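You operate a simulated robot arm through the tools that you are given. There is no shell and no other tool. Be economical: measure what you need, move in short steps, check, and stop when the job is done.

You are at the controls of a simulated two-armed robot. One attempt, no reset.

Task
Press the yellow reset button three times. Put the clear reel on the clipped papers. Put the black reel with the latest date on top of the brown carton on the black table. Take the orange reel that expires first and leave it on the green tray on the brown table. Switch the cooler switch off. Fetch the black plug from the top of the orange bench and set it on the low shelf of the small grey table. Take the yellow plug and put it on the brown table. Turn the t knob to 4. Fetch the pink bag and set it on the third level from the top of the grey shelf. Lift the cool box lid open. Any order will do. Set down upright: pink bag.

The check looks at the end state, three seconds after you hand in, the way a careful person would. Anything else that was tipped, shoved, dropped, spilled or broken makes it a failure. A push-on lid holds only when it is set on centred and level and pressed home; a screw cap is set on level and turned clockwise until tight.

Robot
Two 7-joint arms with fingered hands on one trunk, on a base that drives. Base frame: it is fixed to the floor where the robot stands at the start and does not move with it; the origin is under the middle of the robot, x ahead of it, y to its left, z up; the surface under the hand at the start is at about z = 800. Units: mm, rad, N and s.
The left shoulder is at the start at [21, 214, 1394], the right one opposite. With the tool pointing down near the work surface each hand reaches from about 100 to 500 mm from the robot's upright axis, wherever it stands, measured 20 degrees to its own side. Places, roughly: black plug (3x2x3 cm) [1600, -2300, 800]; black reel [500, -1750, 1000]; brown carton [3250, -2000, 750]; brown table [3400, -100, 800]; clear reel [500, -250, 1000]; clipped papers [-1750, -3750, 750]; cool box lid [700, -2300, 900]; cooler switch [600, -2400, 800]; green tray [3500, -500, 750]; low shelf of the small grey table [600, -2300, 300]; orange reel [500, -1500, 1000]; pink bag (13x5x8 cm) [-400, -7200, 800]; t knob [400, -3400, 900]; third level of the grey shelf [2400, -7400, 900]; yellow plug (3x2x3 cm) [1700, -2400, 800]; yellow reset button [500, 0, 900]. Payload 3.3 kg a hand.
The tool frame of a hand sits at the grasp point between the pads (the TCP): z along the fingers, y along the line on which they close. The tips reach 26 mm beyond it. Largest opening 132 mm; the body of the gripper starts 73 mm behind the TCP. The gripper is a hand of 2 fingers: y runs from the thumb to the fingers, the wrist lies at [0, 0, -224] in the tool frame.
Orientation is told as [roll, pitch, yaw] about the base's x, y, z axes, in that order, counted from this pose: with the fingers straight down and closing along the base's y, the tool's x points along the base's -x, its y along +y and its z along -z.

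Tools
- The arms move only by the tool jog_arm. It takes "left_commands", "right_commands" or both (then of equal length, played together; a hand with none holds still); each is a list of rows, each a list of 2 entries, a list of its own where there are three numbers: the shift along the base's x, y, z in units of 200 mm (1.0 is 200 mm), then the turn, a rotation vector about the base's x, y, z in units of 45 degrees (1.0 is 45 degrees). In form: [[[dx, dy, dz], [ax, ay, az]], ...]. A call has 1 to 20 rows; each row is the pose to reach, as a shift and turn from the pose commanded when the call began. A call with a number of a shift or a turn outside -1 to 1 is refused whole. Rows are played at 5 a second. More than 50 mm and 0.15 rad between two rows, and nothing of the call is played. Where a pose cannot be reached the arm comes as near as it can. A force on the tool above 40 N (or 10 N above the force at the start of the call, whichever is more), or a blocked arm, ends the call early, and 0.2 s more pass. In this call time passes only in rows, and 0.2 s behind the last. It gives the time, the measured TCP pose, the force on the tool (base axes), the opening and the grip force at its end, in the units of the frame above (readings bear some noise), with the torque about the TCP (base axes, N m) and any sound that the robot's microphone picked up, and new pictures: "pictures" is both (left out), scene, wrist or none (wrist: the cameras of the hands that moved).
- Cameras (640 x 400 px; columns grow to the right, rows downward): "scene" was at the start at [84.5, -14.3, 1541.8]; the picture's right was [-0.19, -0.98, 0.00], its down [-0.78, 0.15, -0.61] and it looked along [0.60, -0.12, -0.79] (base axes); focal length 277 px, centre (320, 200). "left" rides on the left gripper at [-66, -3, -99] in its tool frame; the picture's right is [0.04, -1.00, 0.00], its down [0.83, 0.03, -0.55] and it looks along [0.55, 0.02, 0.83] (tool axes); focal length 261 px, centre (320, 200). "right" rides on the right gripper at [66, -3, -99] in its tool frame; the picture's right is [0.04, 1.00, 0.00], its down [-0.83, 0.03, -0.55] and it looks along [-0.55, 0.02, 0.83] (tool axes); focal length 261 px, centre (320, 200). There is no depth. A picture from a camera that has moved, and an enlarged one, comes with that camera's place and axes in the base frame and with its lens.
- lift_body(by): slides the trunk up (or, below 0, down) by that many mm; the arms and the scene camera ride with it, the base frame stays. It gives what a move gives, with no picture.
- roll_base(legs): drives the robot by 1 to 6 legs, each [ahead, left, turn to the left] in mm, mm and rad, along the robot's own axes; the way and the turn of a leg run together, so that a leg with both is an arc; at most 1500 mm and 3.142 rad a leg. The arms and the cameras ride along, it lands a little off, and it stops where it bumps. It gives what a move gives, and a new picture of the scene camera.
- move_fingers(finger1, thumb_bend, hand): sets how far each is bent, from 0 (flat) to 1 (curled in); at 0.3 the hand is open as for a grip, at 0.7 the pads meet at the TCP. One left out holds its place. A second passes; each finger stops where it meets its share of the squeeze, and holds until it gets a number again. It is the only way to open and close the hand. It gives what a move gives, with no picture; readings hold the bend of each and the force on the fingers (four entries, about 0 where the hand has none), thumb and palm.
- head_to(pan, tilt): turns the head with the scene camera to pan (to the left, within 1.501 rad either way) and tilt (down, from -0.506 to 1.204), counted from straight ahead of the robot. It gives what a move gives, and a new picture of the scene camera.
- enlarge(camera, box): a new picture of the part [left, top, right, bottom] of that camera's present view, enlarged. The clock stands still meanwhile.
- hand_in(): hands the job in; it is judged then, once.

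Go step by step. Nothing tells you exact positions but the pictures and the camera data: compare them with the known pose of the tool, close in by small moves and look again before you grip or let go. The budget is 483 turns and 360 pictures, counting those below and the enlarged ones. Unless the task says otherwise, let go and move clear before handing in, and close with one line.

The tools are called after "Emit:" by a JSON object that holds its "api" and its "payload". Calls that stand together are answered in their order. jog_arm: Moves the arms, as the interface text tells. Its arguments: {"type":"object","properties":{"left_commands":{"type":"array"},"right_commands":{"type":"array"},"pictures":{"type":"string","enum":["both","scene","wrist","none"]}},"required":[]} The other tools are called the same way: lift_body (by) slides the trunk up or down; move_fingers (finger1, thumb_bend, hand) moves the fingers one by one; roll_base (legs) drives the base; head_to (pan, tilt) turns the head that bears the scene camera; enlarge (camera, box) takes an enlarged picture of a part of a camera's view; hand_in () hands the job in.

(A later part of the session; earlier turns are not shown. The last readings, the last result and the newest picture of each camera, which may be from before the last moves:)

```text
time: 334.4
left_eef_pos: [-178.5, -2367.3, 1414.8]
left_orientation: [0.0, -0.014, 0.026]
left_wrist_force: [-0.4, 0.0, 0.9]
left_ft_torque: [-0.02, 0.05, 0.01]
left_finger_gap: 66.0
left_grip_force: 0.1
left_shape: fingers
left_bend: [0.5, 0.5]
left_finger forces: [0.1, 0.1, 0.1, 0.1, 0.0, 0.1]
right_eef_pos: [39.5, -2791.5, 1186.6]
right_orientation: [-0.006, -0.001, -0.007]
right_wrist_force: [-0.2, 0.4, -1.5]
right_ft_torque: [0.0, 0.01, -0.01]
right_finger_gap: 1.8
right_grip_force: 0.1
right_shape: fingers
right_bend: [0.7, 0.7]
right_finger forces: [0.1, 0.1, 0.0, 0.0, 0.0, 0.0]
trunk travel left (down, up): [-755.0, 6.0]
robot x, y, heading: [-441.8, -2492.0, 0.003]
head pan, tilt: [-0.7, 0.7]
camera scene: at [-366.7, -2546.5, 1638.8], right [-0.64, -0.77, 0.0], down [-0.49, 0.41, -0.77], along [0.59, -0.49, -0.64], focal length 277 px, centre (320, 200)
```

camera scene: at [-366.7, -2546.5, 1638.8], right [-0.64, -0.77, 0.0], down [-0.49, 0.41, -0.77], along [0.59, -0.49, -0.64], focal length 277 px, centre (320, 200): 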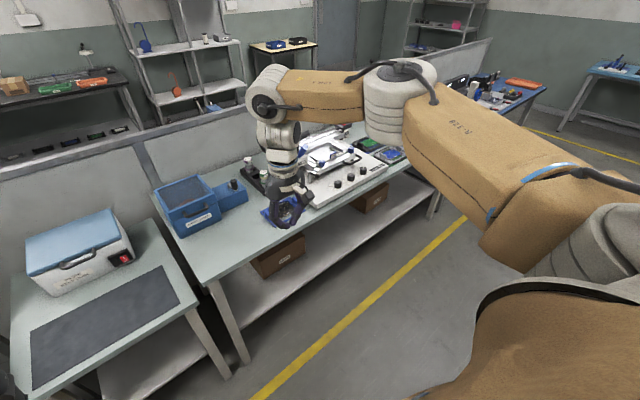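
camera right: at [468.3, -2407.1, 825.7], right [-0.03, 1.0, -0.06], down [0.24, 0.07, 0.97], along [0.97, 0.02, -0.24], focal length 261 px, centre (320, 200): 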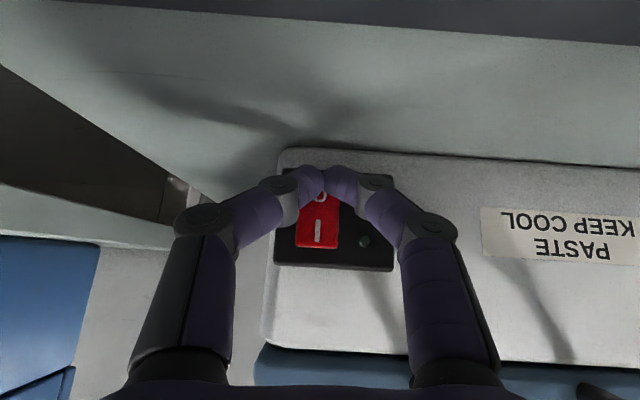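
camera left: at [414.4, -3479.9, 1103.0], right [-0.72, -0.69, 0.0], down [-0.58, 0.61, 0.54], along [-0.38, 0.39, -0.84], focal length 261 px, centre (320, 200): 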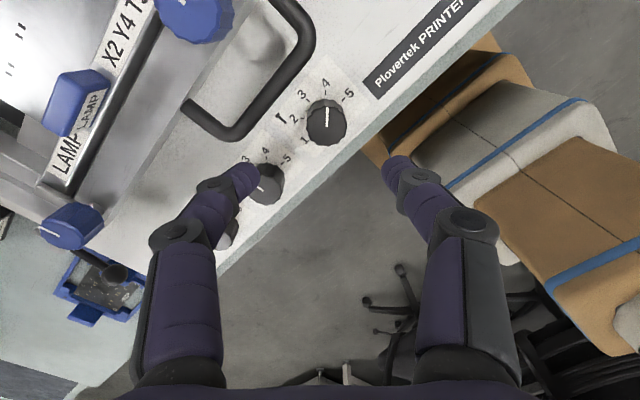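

Right arm recovered. For the lid I'll use the left hand, horizontal, hooking under the handle bar. First tuck the right hand back and up, and line up the base.

Emit:
{"api": "jog_arm", "payload": {"right_commands": [[[-0.2, 0.0, 0.12], [0, 0, 0]], [[-0.4, 0.0, 0.24], [0, 0, 0]], [[-0.6, 0.0, 0.36], [0, 0, 0]], [[-0.8, 0.0, 0.48], [0, 0, 0]], [[-0.9, 0.0, 0.55], [0, 0, 0]]], "pictures": "none"}}

Emit:
{"api": "lift_body", "payload": {"by": -200}}

Emit:
{"api": "move_fingers", "payload": {"hand": "left", "finger1": 0.7, "thumb_bend": 0.7}}

Emit:
{"api": "jog_arm", "payload": {"left_commands": [[[0.1, 0.05, -0.1], [0, -0.17, 0]], [[0.2, 0.1, -0.2], [0, -0.34, 0]], [[0.3, 0.15, -0.3], [0, -0.51, 0]], [[0.4, 0.2, -0.4], [0, -0.68, 0]], [[0.5, 0.25, -0.5], [0, -0.85, 0]], [[0.6, 0.3, -0.6], [0, -1.0, 0]]], "pictures": "none"}}

Emit:
{"api": "jog_arm", "payload": {"left_commands": [[[0.1, 0.0, -0.1], [0, -0.17, 0]], [[0.2, 0.0, -0.2], [0, -0.34, 0]], [[0.3, 0.0, -0.3], [0, -0.51, 0]], [[0.4, 0.0, -0.4], [0, -0.68, 0]], [[0.5, 0.0, -0.5], [0, -0.85, 0]], [[0.55, 0.0, -0.55], [0, -0.98, 0]]], "pictures": "both"}}

```text
time: 335.6
left_eef_pos: [-177.5, -2369.9, 1415.6]
left_orientation: [-0.003, -0.012, 0.025]
left_wrist_force: [-0.4, -0.8, -0.5]
left_ft_torque: [0.02, 0.0, 0.0]
left_finger_gap: 65.9
left_grip_force: 0.0
left_shape: fingers
left_bend: [0.5, 0.5]
left_finger forces: [0.1, 0.0, 0.0, 0.0, 0.1, 0.0]
right_eef_pos: [-143.6, -2796.7, 1298.0]
right_orientation: [-0.006, -0.003, -0.006]
right_wrist_force: [-1.1, -0.7, -0.2]
right_ft_torque: [0.0, 0.01, -0.03]
right_finger_gap: 1.5
right_grip_force: 0.0
right_shape: fingers
right_bend: [0.7, 0.7]
right_finger forces: [0.1, 0.0, 0.0, 0.0, 0.1, 0.0]
trunk travel left (down, up): [-755.0, 6.0]
robot x, y, heading: [-444.1, -2491.4, 0.003]
head pan, tilt: [-0.7, 0.7]
```

```text
time: 337.8
left_eef_pos: [-178.7, -2368.4, 1215.1]
left_orientation: [-0.001, -0.011, 0.028]
left_wrist_force: [-0.4, 0.7, 0.3]
left_ft_torque: [0.0, 0.01, 0.0]
left_finger_gap: 65.9
left_grip_force: 0.1
left_shape: fingers
left_bend: [0.5, 0.5]
left_finger forces: [0.0, 0.0, 0.0, 0.0, 0.0, 0.0]
right_eef_pos: [-142.7, -2794.2, 1097.3]
right_orientation: [-0.006, -0.002, -0.004]
right_wrist_force: [-0.2, 0.0, -0.4]
right_ft_torque: [-0.03, 0.04, 0.0]
right_finger_gap: 1.4
right_grip_force: 0.1
right_shape: fingers
right_bend: [0.7, 0.7]
right_finger forces: [0.0, 0.0, 0.1, 0.0, 0.0, 0.0]
trunk travel left (down, up): [-555.0, 206.0]
robot x, y, heading: [-443.4, -2494.0, 0.008]
head pan, tilt: [-0.7, 0.7]
```

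```text
time: 338.8
left_eef_pos: [-177.0, -2369.3, 1213.5]
left_orientation: [0.001, -0.012, 0.025]
left_wrist_force: [-0.7, 0.2, -0.1]
left_ft_torque: [-0.01, -0.01, 0.02]
left_finger_gap: 2.2
left_grip_force: 0.0
left_shape: fingers
left_bend: [0.7, 0.7]
left_finger forces: [0.0, 0.0, 0.0, 0.0, 0.0, 0.0]
right_eef_pos: [-143.7, -2794.0, 1098.0]
right_orientation: [-0.006, -0.002, -0.003]
right_wrist_force: [0.3, -0.6, 0.3]
right_ft_torque: [0.0, -0.02, 0.0]
right_finger_gap: 1.4
right_grip_force: 0.0
right_shape: fingers
right_bend: [0.7, 0.7]
right_finger forces: [0.0, 0.0, 0.0, 0.0, 0.0, 0.1]
trunk travel left (down, up): [-555.0, 206.0]
robot x, y, heading: [-444.4, -2494.6, 0.001]
head pan, tilt: [-0.7, 0.7]
```

```text
time: 340.2
left_eef_pos: [-50.5, -2313.8, 1093.3]
left_orientation: [-0.025, -0.796, 0.037]
left_wrist_force: [0.1, -0.4, -0.3]
left_ft_torque: [0.0, 0.01, 0.01]
left_finger_gap: 2.1
left_grip_force: 0.1
left_shape: fingers
left_bend: [0.7, 0.7]
left_finger forces: [0.0, 0.1, 0.0, 0.1, 0.0, 0.0]
left hand out of reach, approached as far as the arm can: row 6
right_eef_pos: [-142.7, -2795.5, 1096.4]
right_orientation: [-0.005, -0.001, -0.003]
right_wrist_force: [0.2, 0.8, 0.6]
right_ft_torque: [-0.01, 0.02, 0.0]
right_finger_gap: 1.7
right_grip_force: 0.1
right_shape: fingers
right_bend: [0.7, 0.7]
right_finger forces: [0.1, 0.0, 0.1, 0.1, 0.0, 0.1]
trunk travel left (down, up): [-555.0, 206.0]
robot x, y, heading: [-437.0, -2494.2, 0.007]
head pan, tilt: [-0.7, 0.7]
```

```text
time: 341.6
left_eef_pos: [55.1, -2305.3, 979.7]
left_orientation: [-1.378, -1.539, 1.376]
left_wrist_force: [0.0, 1.4, -0.1]
left_ft_torque: [-0.02, 0.03, -0.15]
left_finger_gap: 1.8
left_grip_force: 0.0
left_shape: fingers
left_bend: [0.7, 0.7]
left_finger forces: [0.0, 0.0, 0.1, 0.0, 0.0, 0.0]
left hand out of reach, approached as far as the arm can: row 3, 4, 5
right_eef_pos: [-142.0, -2787.9, 1100.5]
right_orientation: [-0.011, -0.003, -0.004]
right_wrist_force: [-0.6, 0.5, 0.3]
right_ft_torque: [-0.08, 0.03, -0.01]
right_finger_gap: 1.5
right_grip_force: 0.1
right_shape: fingers
right_bend: [0.7, 0.7]
right_finger forces: [0.1, 0.0, 0.0, 0.1, 0.1, 0.1]
trunk travel left (down, up): [-555.0, 206.0]
robot x, y, heading: [-442.8, -2494.6, 0.003]
head pan, tilt: [-0.7, 0.7]
camera scene: at [-363.7, -2539.7, 1439.0], right [-0.64, -0.77, 0.01], down [-0.49, 0.41, -0.77], along [0.59, -0.49, -0.64], focal length 277 px, centre (320, 200)
camera left: at [-43.7, -2305.0, 1045.9], right [0.0, -1.0, -0.01], down [-0.56, 0.01, -0.83], along [0.83, 0.0, -0.56], focal length 261 px, centre (320, 200)
```

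scene: 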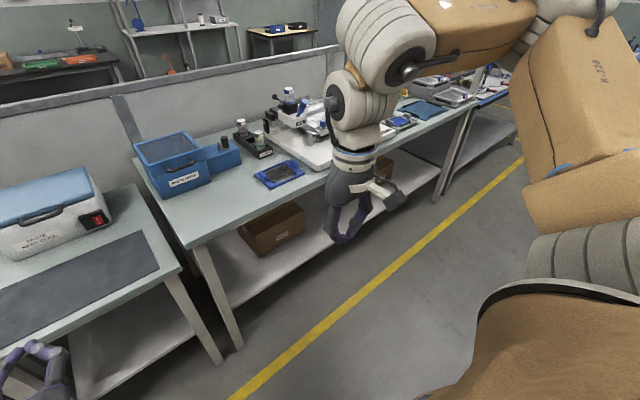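
left: 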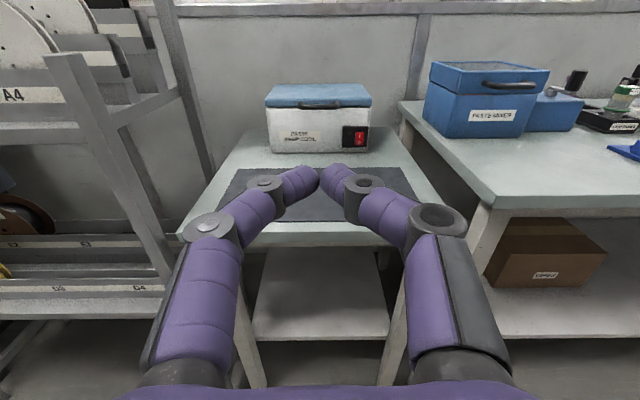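

The left hand is horizontal, pointing at the cooler. I'll drive in 430 mm, and check.

Emit:
{"api": "roll_base", "payload": {"legs": [[430, 0, 0]]}}

Emit:
{"api": "jog_arm", "payload": {"left_commands": [[[0, 0, -0.15], [0, 0, 0]], [[0, 0.01, -0.3], [0, 0, 0]], [[0, 0.02, -0.45], [0, 0, 0]], [[0, 0.02, -0.59], [0, 0, 0]]], "pictures": "both"}}

```text
time: 344.2
left_eef_pos: [490.9, -2309.1, 981.2]
left_orientation: [-1.421, -1.544, 1.418]
left_wrist_force: [-0.2, -0.3, -1.0]
left_ft_torque: [0.01, 0.0, -0.03]
left_finger_gap: 1.6
left_grip_force: 0.0
left_shape: fingers
left_bend: [0.7, 0.7]
left_finger forces: [0.1, 0.1, 0.1, 0.0, 0.0, 0.0]
right_eef_pos: [293.0, -2793.1, 1097.9]
right_orientation: [-0.004, -0.002, -0.003]
right_wrist_force: [-0.7, -0.3, 0.2]
right_ft_torque: [-0.01, 0.03, 0.02]
right_finger_gap: 1.7
right_grip_force: 0.0
right_shape: fingers
right_bend: [0.7, 0.7]
right_finger forces: [0.0, 0.0, 0.0, 0.1, 0.0, 0.0]
trunk travel left (down, up): [-555.0, 206.0]
robot x, y, heading: [-5.0, -2489.1, -0.001]
head pan, tilt: [-0.7, 0.7]
camera scene: at [72.5, -2547.1, 1438.6], right [-0.64, -0.77, 0.0], down [-0.49, 0.41, -0.76], along [0.59, -0.49, -0.64], focal length 277 px, centre (320, 200)
```

scene: 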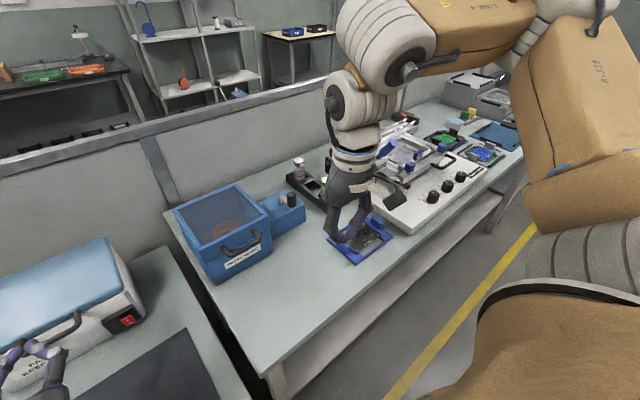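

```text
time: 345.2
left_eef_pos: [478.1, -2310.1, 886.9]
left_orientation: [-1.44, -1.545, 1.443]
left_wrist_force: [0.3, 0.6, 0.1]
left_ft_torque: [-0.01, 0.01, 0.02]
left_finger_gap: 1.3
left_grip_force: 0.1
left_shape: fingers
left_bend: [0.7, 0.7]
left_finger forces: [0.0, 0.0, 0.0, 0.0, 0.0, 0.1]
left hand out of reach, approached as far as the arm can: row 3, 4
right_eef_pos: [292.7, -2794.3, 1098.5]
right_orientation: [-0.004, -0.001, -0.007]
right_wrist_force: [-0.1, 0.3, 0.3]
right_ft_torque: [0.0, 0.01, 0.01]
right_finger_gap: 1.5
right_grip_force: 0.1
right_shape: fingers
right_bend: [0.7, 0.7]
right_finger forces: [0.0, 0.1, 0.0, 0.0, 0.0, 0.0]
trunk travel left (down, up): [-555.0, 206.0]
robot x, y, heading: [-8.0, -2494.1, 0.005]
head pan, tilt: [-0.7, 0.7]
camera scene: at [71.4, -2547.3, 1438.7], right [-0.64, -0.77, 0.0], down [-0.49, 0.41, -0.76], along [0.59, -0.49, -0.64], focal length 277 px, centre (320, 200)
camera left: at [380.1, -2311.3, 953.7], right [0.0, -1.0, -0.01], down [-0.56, 0.01, -0.83], along [0.83, 0.01, -0.56], focal length 261 px, centre (320, 200)
```

scene: 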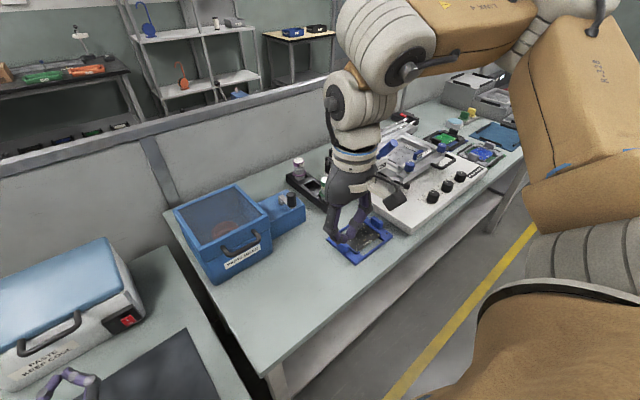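
left: 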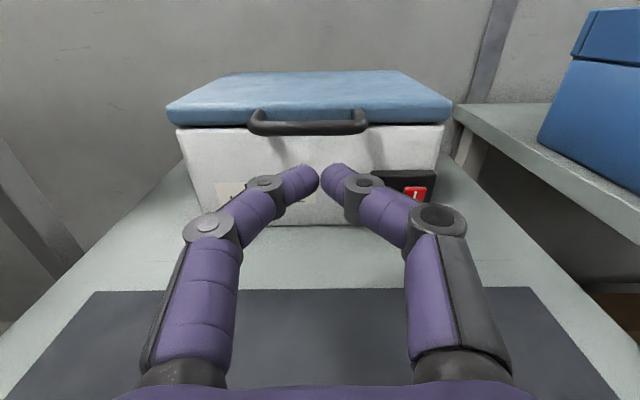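

The bar is at (591, -2299, 884). I'll lower the trunk 28 mm so the finger passes under the bar, then advance.

Emit:
{"api": "lift_body", "payload": {"by": -30}}

Emit:
{"api": "jog_arm", "payload": {"left_commands": [[[0.12, 0.02, 0], [0, 0, 0]], [[0.25, 0.04, 0], [0, 0, 0]], [[0.38, 0.05, 0], [0, 0, 0]], [[0.48, 0.05, 0], [0, 0, 0]]], "pictures": "wrist"}}

```text
time: 346.0
left_eef_pos: [479.2, -2311.3, 857.4]
left_orientation: [-1.465, -1.543, 1.465]
left_wrist_force: [0.3, 0.5, 0.4]
left_ft_torque: [-0.02, -0.02, -0.01]
left_finger_gap: 1.8
left_grip_force: 0.1
left_shape: fingers
left_bend: [0.7, 0.7]
left_finger forces: [0.0, 0.1, 0.0, 0.1, 0.0, 0.1]
right_eef_pos: [292.7, -2794.3, 1067.6]
right_orientation: [-0.006, -0.004, -0.006]
right_wrist_force: [0.0, -1.3, 0.1]
right_ft_torque: [-0.01, 0.02, 0.02]
right_finger_gap: 1.7
right_grip_force: 0.1
right_shape: fingers
right_bend: [0.7, 0.7]
right_finger forces: [0.0, 0.0, 0.0, 0.1, 0.0, 0.0]
trunk travel left (down, up): [-525.0, 236.0]
robot x, y, heading: [-4.8, -2491.0, 0.001]
head pan, tilt: [-0.7, 0.7]
```

```text
time: 347.0
left_eef_pos: [503.8, -2297.2, 888.0]
left_orientation: [-1.435, -1.544, 1.43]
left_wrist_force: [0.3, -0.5, 0.0]
left_ft_torque: [-0.04, 0.0, 0.0]
left_finger_gap: 1.9
left_grip_force: 0.1
left_shape: fingers
left_bend: [0.7, 0.7]
left_finger forces: [0.1, 0.0, 0.0, 0.1, 0.0, 0.0]
left hand out of reach, approached as far as the arm can: row 1, 2, 3, 4
right_eef_pos: [292.4, -2794.1, 1067.8]
right_orientation: [-0.006, -0.002, -0.005]
right_wrist_force: [0.6, -0.5, -0.3]
right_ft_torque: [0.0, -0.02, 0.02]
right_finger_gap: 1.6
right_grip_force: 0.0
right_shape: fingers
right_bend: [0.7, 0.7]
right_finger forces: [0.0, 0.0, 0.0, 0.0, 0.0, 0.0]
trunk travel left (down, up): [-525.0, 236.0]
robot x, y, heading: [-4.6, -2492.9, 0.001]
head pan, tilt: [-0.7, 0.7]
camera left: at [405.5, -2297.1, 954.0], right [0.0, -1.0, -0.01], down [-0.56, 0.01, -0.83], along [0.83, 0.01, -0.56], focal length 261 px, centre (320, 200)
```

left: 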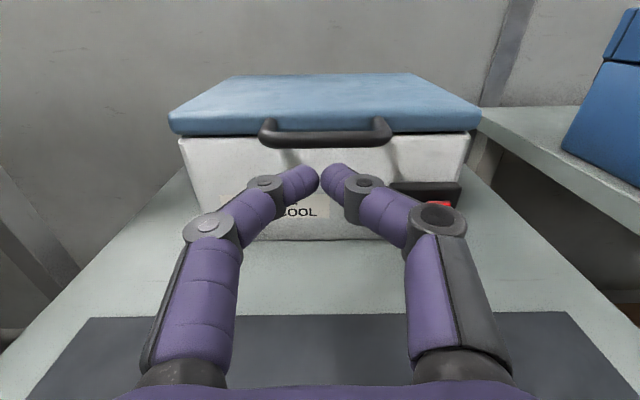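

The wrist limits this pose with the shoulder so high. I'll look at the left elbow before lowering the trunk further.

Emit:
{"api": "head_to", "payload": {"pan": 0.7, "tilt": 0.7}}

```text
time: 348.5
left_eef_pos: [504.9, -2296.5, 887.9]
left_orientation: [-1.442, -1.544, 1.443]
left_wrist_force: [0.4, 1.0, 0.1]
left_ft_torque: [0.02, 0.04, 0.0]
left_finger_gap: 1.2
left_grip_force: 0.0
left_shape: fingers
left_bend: [0.7, 0.7]
left_finger forces: [0.0, 0.0, 0.1, 0.0, 0.0, 0.0]
right_eef_pos: [292.3, -2794.1, 1067.8]
right_orientation: [-0.006, 0.0, -0.005]
right_wrist_force: [0.1, 0.0, 0.5]
right_ft_torque: [-0.03, 0.03, 0.0]
right_finger_gap: 1.5
right_grip_force: 0.1
right_shape: fingers
right_bend: [0.7, 0.7]
right_finger forces: [0.0, 0.0, 0.1, 0.1, 0.1, 0.0]
trunk travel left (down, up): [-525.0, 236.0]
robot x, y, heading: [-7.9, -2492.1, 0.003]
head pan, tilt: [0.7, 0.7]
camera scene: at [72.9, -2437.7, 1408.6], right [0.65, -0.76, 0.0], down [-0.49, -0.42, -0.76], along [0.58, 0.49, -0.64], focal length 277 px, centre (320, 200)
```

scene: 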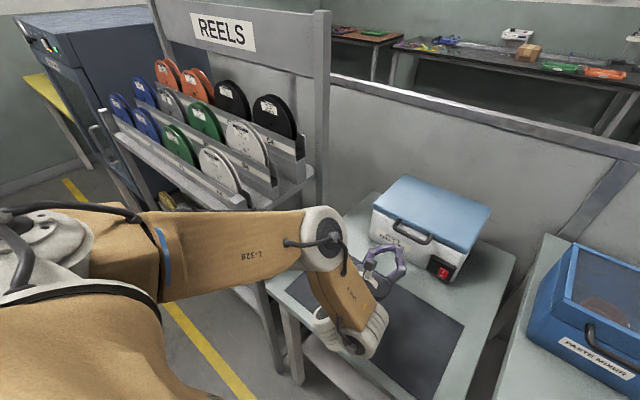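

The elbow is up and clear. I'll raise the hand relative to the trunk and lower the trunk by the same amount.

Emit:
{"api": "jog_arm", "payload": {"left_commands": [[[-0.05, 0, 0.2], [0, 0, 0]], [[-0.05, 0, 0.4], [0, 0, 0]], [[-0.05, 0, 0.6], [0, 0, 0]], [[-0.05, 0, 0.8], [0, 0, 0]], [[-0.05, 0, 0.95], [0, 0, 0]]], "pictures": "none"}}

Emit:
{"api": "jog_arm", "payload": {"right_commands": [[[-0.1, 0.0, 0.2], [0, 0, 0]], [[-0.2, 0.0, 0.4], [0, 0, 0]], [[-0.3, 0.0, 0.6], [0, 0, 0]], [[-0.3, 0.0, 0.75], [0, 0, 0]]], "pictures": "none"}}

Emit:
{"api": "lift_body", "payload": {"by": -210}}

Emit:
{"api": "jog_arm", "payload": {"left_commands": [[[0.1, 0, 0], [0, 0, 0]], [[0.15, 0, 0], [0, 0, 0]]], "pictures": "both"}}

```text
time: 349.7
left_eef_pos: [492.6, -2297.3, 1081.8]
left_orientation: [-1.475, -1.544, 1.476]
left_wrist_force: [1.0, 0.2, -0.2]
left_ft_torque: [-0.01, -0.02, 0.05]
left_finger_gap: 1.6
left_grip_force: 0.0
left_shape: fingers
left_bend: [0.7, 0.7]
left_finger forces: [0.0, 0.0, 0.0, 0.0, 0.0, 0.0]
right_eef_pos: [291.9, -2793.6, 1067.0]
right_orientation: [-0.006, -0.001, -0.007]
right_wrist_force: [-0.1, 0.5, 0.4]
right_ft_torque: [-0.03, 0.0, 0.04]
right_finger_gap: 1.6
right_grip_force: 0.2
right_shape: fingers
right_bend: [0.7, 0.7]
right_finger forces: [0.0, 0.0, 0.0, 0.0, 0.1, 0.0]
trunk travel left (down, up): [-525.0, 236.0]
robot x, y, heading: [-4.9, -2494.7, 0.002]
head pan, tilt: [0.7, 0.7]
```

```text
time: 350.7
left_eef_pos: [492.9, -2297.4, 1079.8]
left_orientation: [-1.449, -1.542, 1.447]
left_wrist_force: [0.7, 0.5, 0.2]
left_ft_torque: [-0.06, -0.01, -0.02]
left_finger_gap: 1.5
left_grip_force: 0.1
left_shape: fingers
left_bend: [0.7, 0.7]
left_finger forces: [0.1, 0.0, 0.0, 0.1, 0.0, 0.0]
right_eef_pos: [234.7, -2792.7, 1218.6]
right_orientation: [-0.004, -0.004, -0.005]
right_wrist_force: [0.2, 0.0, -0.2]
right_ft_torque: [0.0, 0.03, -0.01]
right_finger_gap: 1.5
right_grip_force: 0.0
right_shape: fingers
right_bend: [0.7, 0.7]
right_finger forces: [0.1, 0.1, 0.1, 0.1, 0.0, 0.0]
trunk travel left (down, up): [-525.0, 236.0]
robot x, y, heading: [-4.3, -2491.8, 0.004]
head pan, tilt: [0.7, 0.7]
```

```text
time: 352.9
left_eef_pos: [492.9, -2297.9, 869.9]
left_orientation: [-1.465, -1.544, 1.465]
left_wrist_force: [1.3, -0.7, -0.6]
left_ft_torque: [-0.05, -0.03, 0.0]
left_finger_gap: 1.6
left_grip_force: 0.1
left_shape: fingers
left_bend: [0.7, 0.7]
left_finger forces: [0.0, 0.0, 0.1, 0.0, 0.1, 0.0]
right_eef_pos: [242.9, -2794.1, 991.9]
right_orientation: [-0.005, 0.064, -0.004]
right_wrist_force: [0.2, -0.8, -0.2]
right_ft_torque: [0.02, 0.0, 0.01]
right_finger_gap: 1.7
right_grip_force: 0.1
right_shape: fingers
right_bend: [0.7, 0.7]
right_finger forces: [0.0, 0.1, 0.0, 0.0, 0.1, 0.0]
trunk travel left (down, up): [-315.0, 446.0]
robot x, y, heading: [-9.3, -2492.8, -0.0]
head pan, tilt: [0.7, 0.7]
```

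```text
time: 353.6
left_eef_pos: [524.8, -2297.8, 870.2]
left_orientation: [-1.421, -1.546, 1.42]
left_wrist_force: [0.2, 0.4, 0.5]
left_ft_torque: [-0.01, 0.0, 0.02]
left_finger_gap: 1.8
left_grip_force: 0.1
left_shape: fingers
left_bend: [0.7, 0.7]
left_finger forces: [0.0, 0.1, 0.1, 0.0, 0.0, 0.0]
right_eef_pos: [243.0, -2793.5, 991.8]
right_orientation: [-0.006, 0.064, -0.005]
right_wrist_force: [-0.3, 0.5, 0.2]
right_ft_torque: [0.02, 0.0, -0.02]
right_finger_gap: 1.9
right_grip_force: 0.0
right_shape: fingers
right_bend: [0.7, 0.7]
right_finger forces: [0.1, 0.1, 0.0, 0.0, 0.1, 0.0]
trunk travel left (down, up): [-315.0, 446.0]
robot x, y, heading: [-9.0, -2494.1, 0.001]
head pan, tilt: [0.7, 0.7]
camera scene: at [98.8, -2437.6, 1197.3], right [0.65, -0.76, 0.0], down [-0.49, -0.42, -0.76], along [0.58, 0.49, -0.64], focal length 277 px, centre (320, 200)
camera left: at [426.0, -2298.9, 936.3], right [0.0, -1.0, -0.01], down [-0.56, 0.01, -0.83], along [0.83, 0.01, -0.56], focal length 261 px, centre (320, 200)
```

scene: 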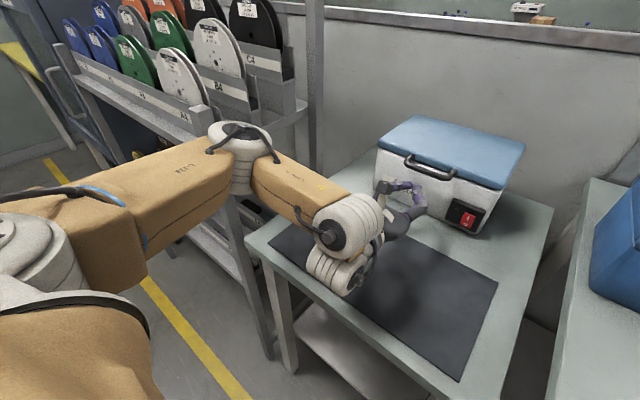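
left: 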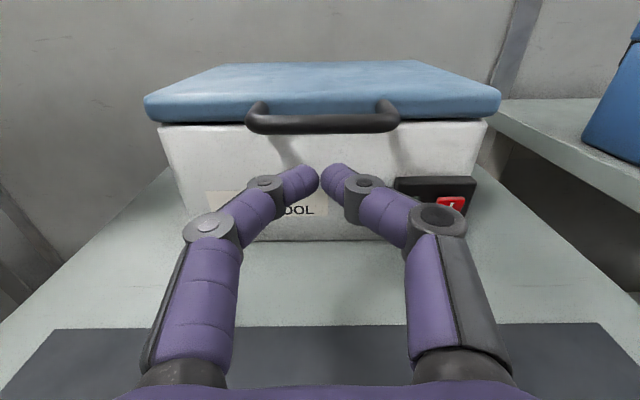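

Good pose now. Lower 9 mm and advance under the bar.

Emit:
{"api": "jog_arm", "payload": {"left_commands": [[[0.0, 0, -0.05], [0, 0, 0]], [[0.12, 0, -0.05], [0, 0, 0]], [[0.24, 0, -0.05], [0, 0, 0]], [[0.28, 0, -0.05], [0, 0, 0]]], "pictures": "wrist"}}

```text
time: 354.6
left_eef_pos: [580.1, -2299.1, 860.7]
left_orientation: [-1.465, -1.545, 1.464]
left_wrist_force: [0.6, 0.2, -0.6]
left_ft_torque: [0.0, 0.01, 0.01]
left_finger_gap: 1.5
left_grip_force: 0.1
left_shape: fingers
left_bend: [0.7, 0.7]
left_finger forces: [0.0, 0.0, 0.0, 0.1, 0.0, 0.1]
right_eef_pos: [245.0, -2794.7, 993.4]
right_orientation: [-0.006, 0.066, -0.004]
right_wrist_force: [-0.2, 0.5, 0.8]
right_ft_torque: [0.0, -0.03, -0.01]
right_finger_gap: 1.7
right_grip_force: 0.0
right_shape: fingers
right_bend: [0.7, 0.7]
right_finger forces: [0.1, 0.0, 0.0, 0.0, 0.0, 0.0]
trunk travel left (down, up): [-315.0, 446.0]
robot x, y, heading: [-9.6, -2492.7, 0.002]
head pan, tilt: [0.7, 0.7]
camera left: at [481.7, -2299.2, 926.2], right [0.0, -1.0, -0.01], down [-0.56, 0.01, -0.83], along [0.83, 0.01, -0.56], focal length 261 px, centre (320, 200)
```

left: 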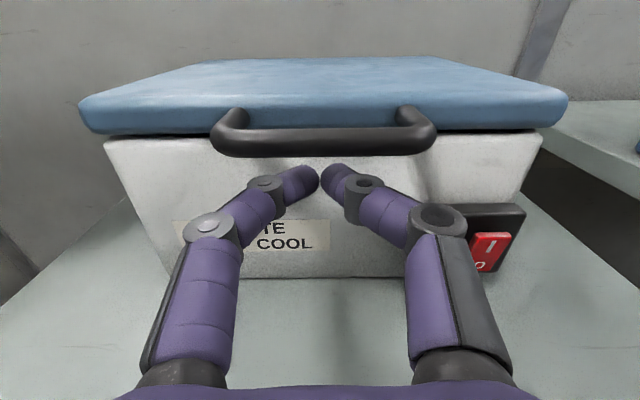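

The fingertips are under the bar. Now lift along the lid's arc.

Emit:
{"api": "jog_arm", "payload": {"left_commands": [[[0.02, 0, 0.06], [0, 0, 0]], [[0.025, 0, 0.13], [0, 0, 0]], [[0.05, 0, 0.265], [0, 0, 0]], [[0.095, 0, 0.415], [0, 0, 0]], [[0.185, 0, 0.59], [0, 0, 0]], [[0.305, 0, 0.75], [0, 0, 0]]], "pictures": "both"}}

```text
time: 355.9
left_eef_pos: [639.6, -2298.3, 1008.7]
left_orientation: [-1.409, -1.544, 1.406]
left_wrist_force: [-0.4, 1.0, -1.5]
left_ft_torque: [0.04, 0.01, -0.05]
left_finger_gap: 1.4
left_grip_force: 1.0
left_shape: fingers
left_bend: [0.7, 0.7]
left_finger forces: [0.0, 0.0, 0.0, 0.1, 2.3, 0.1]
right_eef_pos: [244.4, -2793.8, 991.9]
right_orientation: [-0.007, 0.063, -0.005]
right_wrist_force: [0.4, 0.9, -0.5]
right_ft_torque: [0.01, -0.02, -0.01]
right_finger_gap: 1.6
right_grip_force: 0.0
right_shape: fingers
right_bend: [0.7, 0.7]
right_finger forces: [0.1, 0.0, 0.0, 0.0, 0.0, 0.0]
trunk travel left (down, up): [-315.0, 446.0]
robot x, y, heading: [-7.8, -2490.7, 0.004]
head pan, tilt: [0.7, 0.7]
camera scene: at [98.8, -2437.5, 1197.2], right [0.65, -0.76, 0.0], down [-0.49, -0.42, -0.76], along [0.58, 0.49, -0.64], focal length 277 px, centre (320, 200)
camera left: at [540.9, -2299.0, 1075.5], right [0.0, -1.0, -0.01], down [-0.56, 0.01, -0.83], along [0.83, 0.01, -0.56], focal length 261 px, centre (320, 200)
```

scene: 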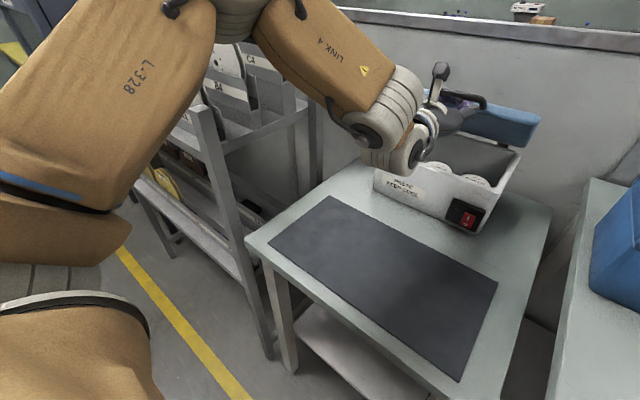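
left: 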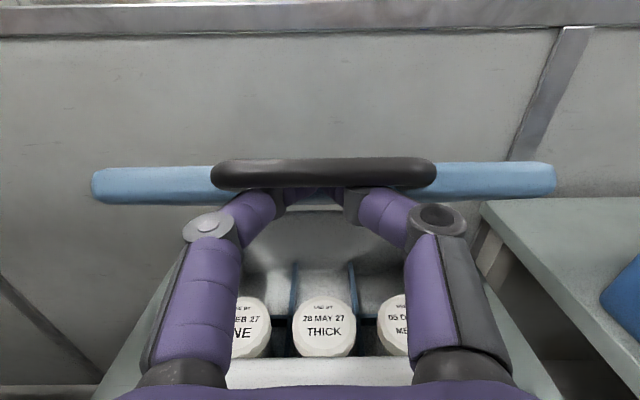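

The lid is rising well. Continue the arc.

Emit:
{"api": "jog_arm", "payload": {"left_commands": [[[0.15, 0, 0.14], [0, 0, 0]], [[0.315, 0, 0.27], [0, 0, 0]], [[0.45, 0, 0.34], [0, 0, 0]], [[0.6, 0, 0.38], [0, 0, 0]]], "pictures": "both"}}

```text
time: 356.9
left_eef_pos: [761.5, -2298.8, 1087.4]
left_orientation: [-1.385, -1.545, 1.382]
left_wrist_force: [-0.5, -3.5, -1.0]
left_ft_torque: [-0.05, -0.02, 0.06]
left_finger_gap: 0.0
left_grip_force: 1.6
left_shape: fingers
left_bend: [0.7, 0.7]
left_finger forces: [3.4, 0.1, 0.0, 0.1, 0.0, 0.1]
right_eef_pos: [244.4, -2793.9, 991.3]
right_orientation: [-0.005, 0.064, -0.006]
right_wrist_force: [-0.1, 0.7, -0.7]
right_ft_torque: [0.01, 0.02, 0.01]
right_finger_gap: 1.8
right_grip_force: 0.1
right_shape: fingers
right_bend: [0.7, 0.7]
right_finger forces: [0.1, 0.0, 0.1, 0.0, 0.0, 0.0]
trunk travel left (down, up): [-315.0, 446.0]
robot x, y, heading: [-2.9, -2493.1, 0.0]
head pan, tilt: [0.7, 0.7]
camera scene: at [99.0, -2438.2, 1197.3], right [0.65, -0.76, 0.0], down [-0.49, -0.42, -0.77], along [0.58, 0.49, -0.64], focal length 277 px, centre (320, 200)
camera left: at [663.1, -2298.7, 1153.3], right [0.0, -1.0, -0.01], down [-0.56, 0.01, -0.83], along [0.83, 0.01, -0.56], focal length 261 px, centre (320, 200)
```

scene: 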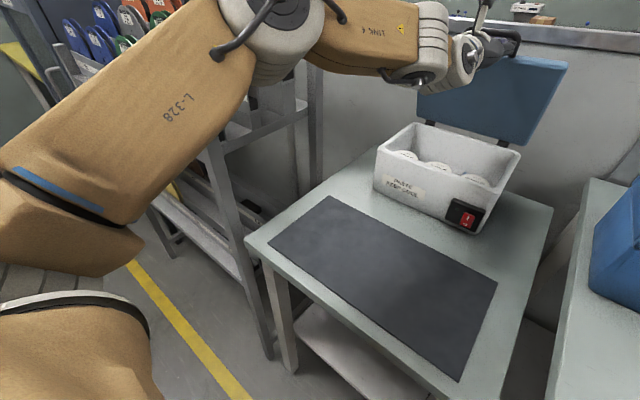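
left: 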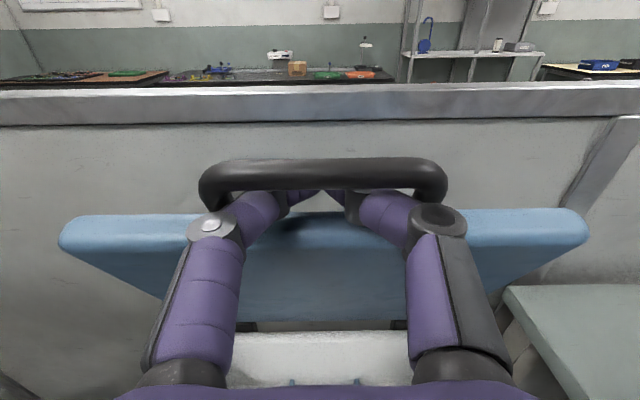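

The lid is at roughly 75-80°. I'll lower the hand slightly to test if the lid stays by itself.

Emit:
{"api": "jog_arm", "payload": {"left_commands": [[[-0.02, 0, -0.04], [0, 0, 0]], [[-0.04, 0, -0.08], [0, 0, 0]]], "pictures": "wrist"}}

```text
time: 357.6
left_eef_pos: [748.5, -2298.5, 1076.1]
left_orientation: [-1.873, -1.539, 1.872]
left_wrist_force: [-4.8, -0.2, 19.4]
left_ft_torque: [-0.01, -0.28, 0.03]
left_finger_gap: 1.0
left_grip_force: 9.4
left_shape: fingers
left_bend: [0.7, 0.7]
left_finger forces: [9.6, 0.1, 0.1, 0.0, 9.6, 0.0]
right_eef_pos: [242.4, -2793.2, 993.9]
right_orientation: [-0.005, 0.063, -0.004]
right_wrist_force: [-0.4, 0.1, 0.5]
right_ft_torque: [0.0, 0.0, -0.03]
right_finger_gap: 1.4
right_grip_force: 0.1
right_shape: fingers
right_bend: [0.7, 0.7]
right_finger forces: [0.0, 0.0, 0.1, 0.0, 0.0, 0.0]
trunk travel left (down, up): [-315.0, 446.0]
robot x, y, heading: [-8.9, -2490.1, -0.0]
head pan, tilt: [0.7, 0.7]
camera left: at [650.5, -2297.9, 1142.2], right [0.0, -1.0, -0.01], down [-0.55, 0.01, -0.84], along [0.84, 0.01, -0.55], focal length 261 px, centre (320, 200)
```

left: 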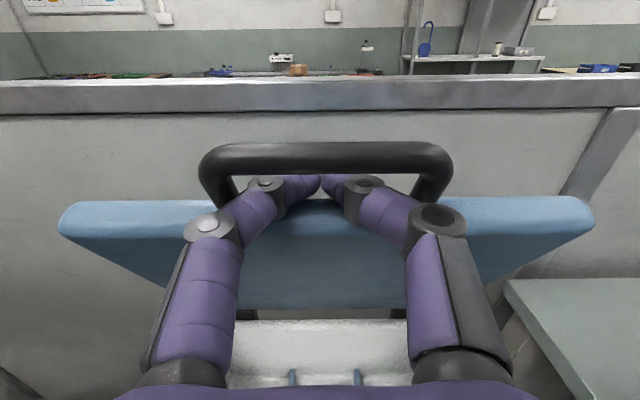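

The fingers now rest on the lid's edge and the lid isn't falling. I'll rise 5 mm and carefully back out of the loop.

Emit:
{"api": "jog_arm", "payload": {"left_commands": [[[0, 0, 0.035], [0, 0, 0]], [[-0.1, 0, 0.035], [0, 0, 0]], [[-0.2, 0, 0.035], [0, 0, 0]], [[-0.3, 0, 0.035], [0, 0, 0]]], "pictures": "wrist"}}

```text
time: 358.6
left_eef_pos: [692.0, -2298.7, 1074.2]
left_orientation: [-1.362, -1.544, 1.358]
left_wrist_force: [-1.1, -0.6, -0.2]
left_ft_torque: [-0.01, 0.01, 0.0]
left_finger_gap: 1.3
left_grip_force: 0.0
left_shape: fingers
left_bend: [0.7, 0.7]
left_finger forces: [0.0, 0.0, 0.0, 0.1, 0.0, 0.0]
right_eef_pos: [243.9, -2794.0, 993.3]
right_orientation: [-0.008, 0.063, -0.004]
right_wrist_force: [0.4, -0.5, 0.6]
right_ft_torque: [0.01, 0.01, -0.02]
right_finger_gap: 1.8
right_grip_force: 0.1
right_shape: fingers
right_bend: [0.7, 0.7]
right_finger forces: [0.1, 0.1, 0.1, 0.1, 0.0, 0.0]
trunk travel left (down, up): [-315.0, 446.0]
robot x, y, heading: [-6.8, -2493.8, -0.0]
head pan, tilt: [0.7, 0.7]
camera left: at [594.0, -2299.3, 1141.7], right [0.0, -1.0, -0.02], down [-0.56, 0.01, -0.83], along [0.83, 0.01, -0.56], focal length 261 px, centre (320, 200)
```

left: 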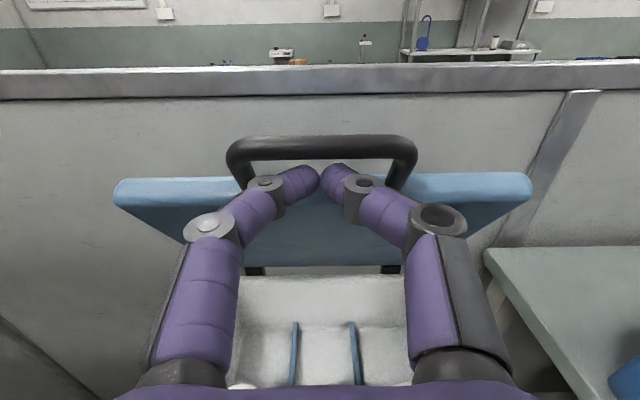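

The lid holds by itself at about 67°. To open it fully, I'll go lower and push its underside forward past vertical.

Emit:
{"api": "jog_arm", "payload": {"left_commands": [[[-0.15, 0, 0], [0, 0, 0]], [[-0.15, 0, -0.2], [0, 0, 0]], [[-0.12, 0, -0.35], [0, 0, 0]], [[0.05, 0, -0.35], [0, 0, 0]], [[0.2, 0, -0.35], [0, 0, 0]], [[0.33, 0, -0.35], [0, 0, 0]], [[0.43, 0, -0.33], [0, 0, 0]]], "pictures": "both"}}

```text
time: 360.1
left_eef_pos: [778.9, -2298.9, 1008.5]
left_orientation: [-1.429, -1.543, 1.431]
left_wrist_force: [-1.5, 0.1, -0.2]
left_ft_torque: [-0.02, -0.03, 0.03]
left_finger_gap: 0.5
left_grip_force: 1.0
left_shape: fingers
left_bend: [0.7, 0.7]
left_finger forces: [0.7, 0.0, 0.0, 0.1, 1.0, 0.1]
right_eef_pos: [243.6, -2794.2, 991.9]
right_orientation: [-0.005, 0.065, -0.006]
right_wrist_force: [0.7, -0.1, -0.6]
right_ft_torque: [-0.05, -0.01, 0.01]
right_finger_gap: 1.7
right_grip_force: 0.0
right_shape: fingers
right_bend: [0.7, 0.7]
right_finger forces: [0.0, 0.1, 0.1, 0.0, 0.0, 0.0]
trunk travel left (down, up): [-315.0, 446.0]
robot x, y, heading: [-5.7, -2491.6, 0.005]
head pan, tilt: [0.7, 0.7]
camera scene: at [98.6, -2437.6, 1197.3], right [0.65, -0.76, 0.0], down [-0.49, -0.42, -0.76], along [0.58, 0.49, -0.64], focal length 277 px, centre (320, 200)
camera left: at [679.7, -2298.9, 1075.9], right [0.0, -1.0, -0.01], down [-0.56, 0.01, -0.83], along [0.83, 0.01, -0.56], focal length 261 px, centre (320, 200)
```

scene: 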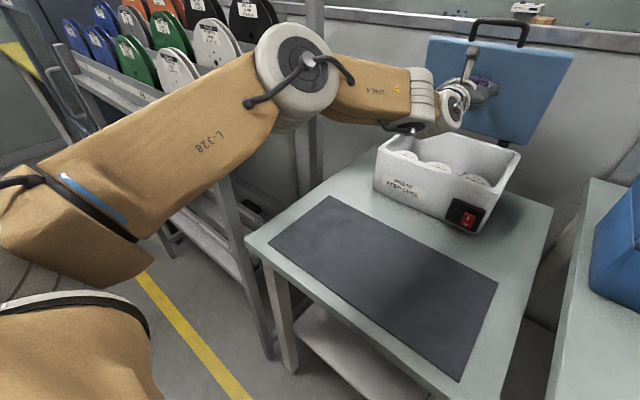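
left: 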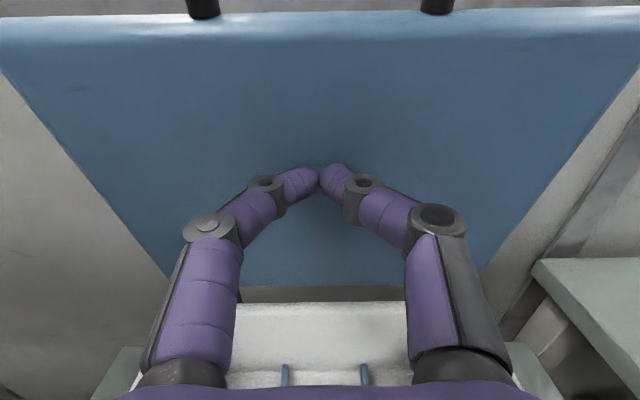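

Nearly vertical. A bit more push, then retract.

Emit:
{"api": "jog_arm", "payload": {"left_commands": [[[0.05, 0, 0], [0, 0, 0]], [[0.1, 0, 0], [0, 0, 0]]], "pictures": "none"}}

Emit:
{"api": "jog_arm", "payload": {"left_commands": [[[-0.2, 0, 0], [0, 0, 0]], [[-0.4, 0, 0.0], [0, 0, 0]], [[-0.6, 0, 0.05], [0, 0, 0]], [[-0.8, 0, 0.1], [0, 0, 0]], [[-1.0, 0, 0.15], [0, 0, 0]]], "pictures": "both"}}

```text
time: 360.8
left_eef_pos: [797.6, -2297.1, 1009.0]
left_orientation: [-1.424, -1.545, 1.423]
left_wrist_force: [-1.7, -0.8, -0.4]
left_ft_torque: [-0.03, 0.02, 0.0]
left_finger_gap: 1.0
left_grip_force: 0.3
left_shape: fingers
left_bend: [0.7, 0.7]
left_finger forces: [0.3, 0.0, 0.0, 0.0, 1.2, 0.1]
right_eef_pos: [244.0, -2794.4, 992.3]
right_orientation: [-0.005, 0.065, -0.007]
right_wrist_force: [-0.3, -0.3, 0.4]
right_ft_torque: [0.03, -0.01, -0.01]
right_finger_gap: 1.9
right_grip_force: 0.1
right_shape: fingers
right_bend: [0.7, 0.7]
right_finger forces: [0.0, 0.0, 0.1, 0.1, 0.0, 0.0]
trunk travel left (down, up): [-315.0, 446.0]
robot x, y, heading: [-5.1, -2491.0, 0.001]
head pan, tilt: [0.7, 0.7]
```

```text
time: 361.9
left_eef_pos: [597.2, -2298.8, 1039.9]
left_orientation: [-1.509, -1.544, 1.506]
left_wrist_force: [-0.4, -0.1, 0.9]
left_ft_torque: [0.0, 0.02, -0.04]
left_finger_gap: 1.4
left_grip_force: 0.1
left_shape: fingers
left_bend: [0.7, 0.7]
left_finger forces: [0.0, 0.0, 0.0, 0.1, 0.1, 0.0]
right_eef_pos: [243.0, -2793.8, 992.6]
right_orientation: [-0.006, 0.065, -0.004]
right_wrist_force: [0.3, -0.1, -0.1]
right_ft_torque: [0.02, -0.02, 0.01]
right_finger_gap: 1.8
right_grip_force: 0.1
right_shape: fingers
right_bend: [0.7, 0.7]
right_finger forces: [0.0, 0.0, 0.0, 0.1, 0.0, 0.0]
trunk travel left (down, up): [-315.0, 446.0]
robot x, y, heading: [-8.1, -2488.6, 0.006]
head pan, tilt: [0.7, 0.7]
camera scene: at [98.7, -2437.4, 1197.3], right [0.65, -0.76, 0.0], down [-0.49, -0.42, -0.76], along [0.58, 0.49, -0.64], focal length 277 px, centre (320, 200)
camera left: at [498.3, -2299.1, 1107.2], right [0.0, -1.0, -0.01], down [-0.55, 0.01, -0.83], along [0.83, 0.01, -0.55], focal length 261 px, centre (320, 200)
```

scene: 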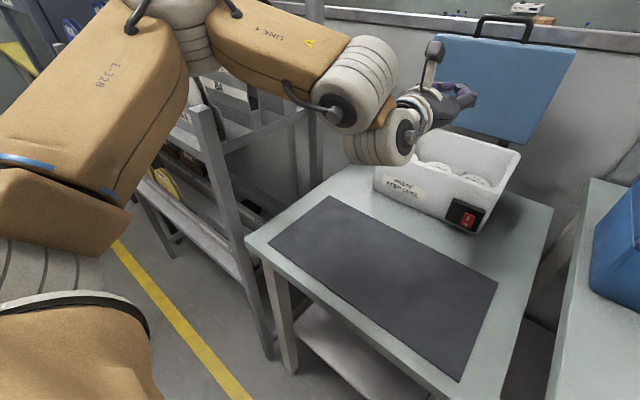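
left: 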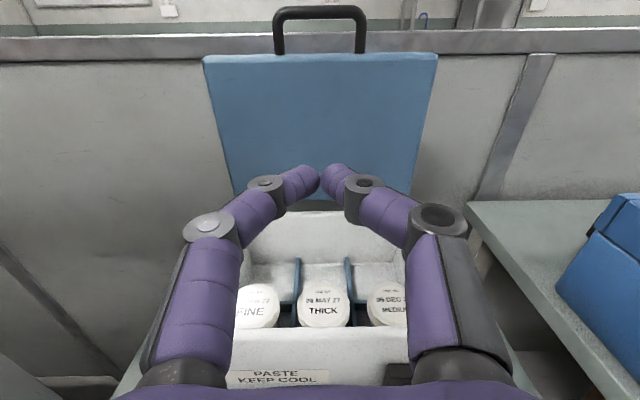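

The lid stands open. Now back off, raise the trunk and unpitch the left hand.

Emit:
{"api": "roll_base", "payload": {"legs": [[-450, 0, 0]]}}

Emit:
{"api": "jog_arm", "payload": {"left_commands": [[[-0.02, 0.0, 0.05], [0, 0.17, 0]], [[-0.06, 0.0, 0.1], [0, 0.34, 0]], [[-0.1, 0.0, 0.1], [0, 0.51, 0]], [[-0.14, 0.0, 0.1], [0, 0.68, 0]], [[-0.18, 0.0, 0.1], [0, 0.85, 0]], [[-0.22, 0.0, 0.1], [0, 1.0, 0]]], "pictures": "none"}}

Emit:
{"api": "jog_arm", "payload": {"left_commands": [[[-0.05, 0.0, 0], [0, 0.17, 0]], [[-0.12, 0.0, 0], [0, 0.34, 0]], [[-0.2, 0.0, 0], [0, 0.51, 0]], [[-0.3, 0.0, 0], [0, 0.68, 0]], [[-0.4, 0.0, 0], [0, 0.85, 0]], [[-0.5, 0.0, 0], [0, 0.98, 0]]], "pictures": "scene"}}

```text
time: 364.7
left_eef_pos: [143.7, -2298.1, 1041.3]
left_orientation: [-1.461, -1.545, 1.463]
left_wrist_force: [0.0, 0.3, 0.6]
left_ft_torque: [0.01, -0.01, -0.01]
left_finger_gap: 1.5
left_grip_force: 0.0
left_shape: fingers
left_bend: [0.7, 0.7]
left_finger forces: [0.1, 0.1, 0.0, 0.0, 0.0, 0.1]
right_eef_pos: [-207.9, -2794.7, 992.0]
right_orientation: [-0.004, 0.065, -0.002]
right_wrist_force: [-0.2, 0.3, -0.7]
right_ft_torque: [0.01, -0.01, 0.01]
right_finger_gap: 1.6
right_grip_force: 0.1
right_shape: fingers
right_bend: [0.7, 0.7]
right_finger forces: [0.0, 0.0, 0.0, 0.0, 0.0, 0.1]
trunk travel left (down, up): [-315.0, 446.0]
robot x, y, heading: [-459.9, -2494.9, 0.005]
head pan, tilt: [0.7, 0.7]
camera scene: at [-355.1, -2439.0, 1197.3], right [0.65, -0.76, 0.0], down [-0.49, -0.42, -0.77], along [0.58, 0.5, -0.64], focal length 277 px, centre (320, 200)
```

scene: 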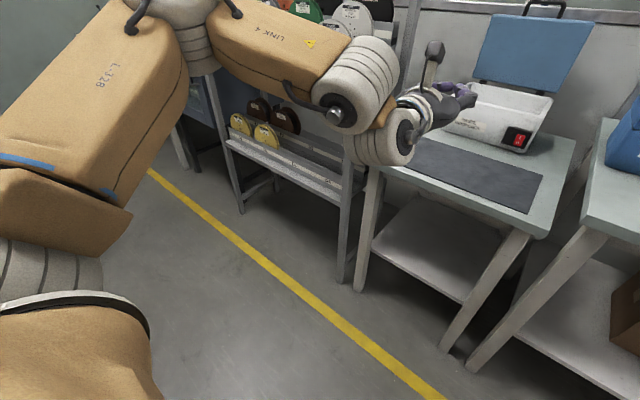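

```text
time: 366.1
left_eef_pos: [98.1, -2298.3, 1060.4]
left_orientation: [-0.023, -0.782, 0.038]
left_wrist_force: [0.3, 0.3, 0.0]
left_ft_torque: [-0.01, -0.03, 0.02]
left_finger_gap: 1.4
left_grip_force: 0.1
left_shape: fingers
left_bend: [0.7, 0.7]
left_finger forces: [0.1, 0.0, 0.1, 0.0, 0.0, 0.1]
right_eef_pos: [-206.9, -2794.6, 991.4]
right_orientation: [-0.005, 0.064, -0.003]
right_wrist_force: [0.1, 0.6, 0.3]
right_ft_torque: [0.01, 0.06, 0.0]
right_finger_gap: 1.5
right_grip_force: 0.0
right_shape: fingers
right_bend: [0.7, 0.7]
right_finger forces: [0.0, 0.0, 0.0, 0.0, 0.0, 0.0]
trunk travel left (down, up): [-315.0, 446.0]
robot x, y, heading: [-459.3, -2497.0, 0.002]
head pan, tilt: [0.7, 0.7]
```

```text
time: 367.5
left_eef_pos: [-17.7, -2313.9, 1055.5]
left_orientation: [0.001, -0.063, 0.025]
left_wrist_force: [0.4, -0.1, -0.6]
left_ft_torque: [0.02, 0.02, 0.03]
left_finger_gap: 1.1
left_grip_force: 0.0
left_shape: fingers
left_bend: [0.7, 0.7]
left_finger forces: [0.0, 0.1, 0.1, 0.0, 0.1, 0.0]
left hand out of reach, approached as far as the arm can: row 5, 6
right_eef_pos: [-206.3, -2794.2, 991.9]
right_orientation: [-0.007, 0.065, -0.003]
right_wrist_force: [0.2, -0.1, 0.5]
right_ft_torque: [0.01, 0.01, 0.0]
right_finger_gap: 1.5
right_grip_force: 0.0
right_shape: fingers
right_bend: [0.7, 0.7]
right_finger forces: [0.0, 0.1, 0.1, 0.1, 0.0, 0.0]
trunk travel left (down, up): [-315.0, 446.0]
robot x, y, heading: [-459.8, -2493.9, 0.005]
head pan, tilt: [0.7, 0.7]
camera scene: at [-354.0, -2438.9, 1197.2], right [0.65, -0.76, 0.0], down [-0.49, -0.42, -0.76], along [0.58, 0.5, -0.64], focal length 277 px, centre (320, 200)
```

scene: 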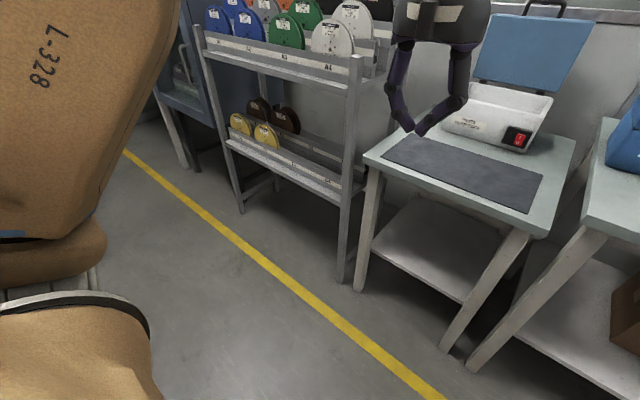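

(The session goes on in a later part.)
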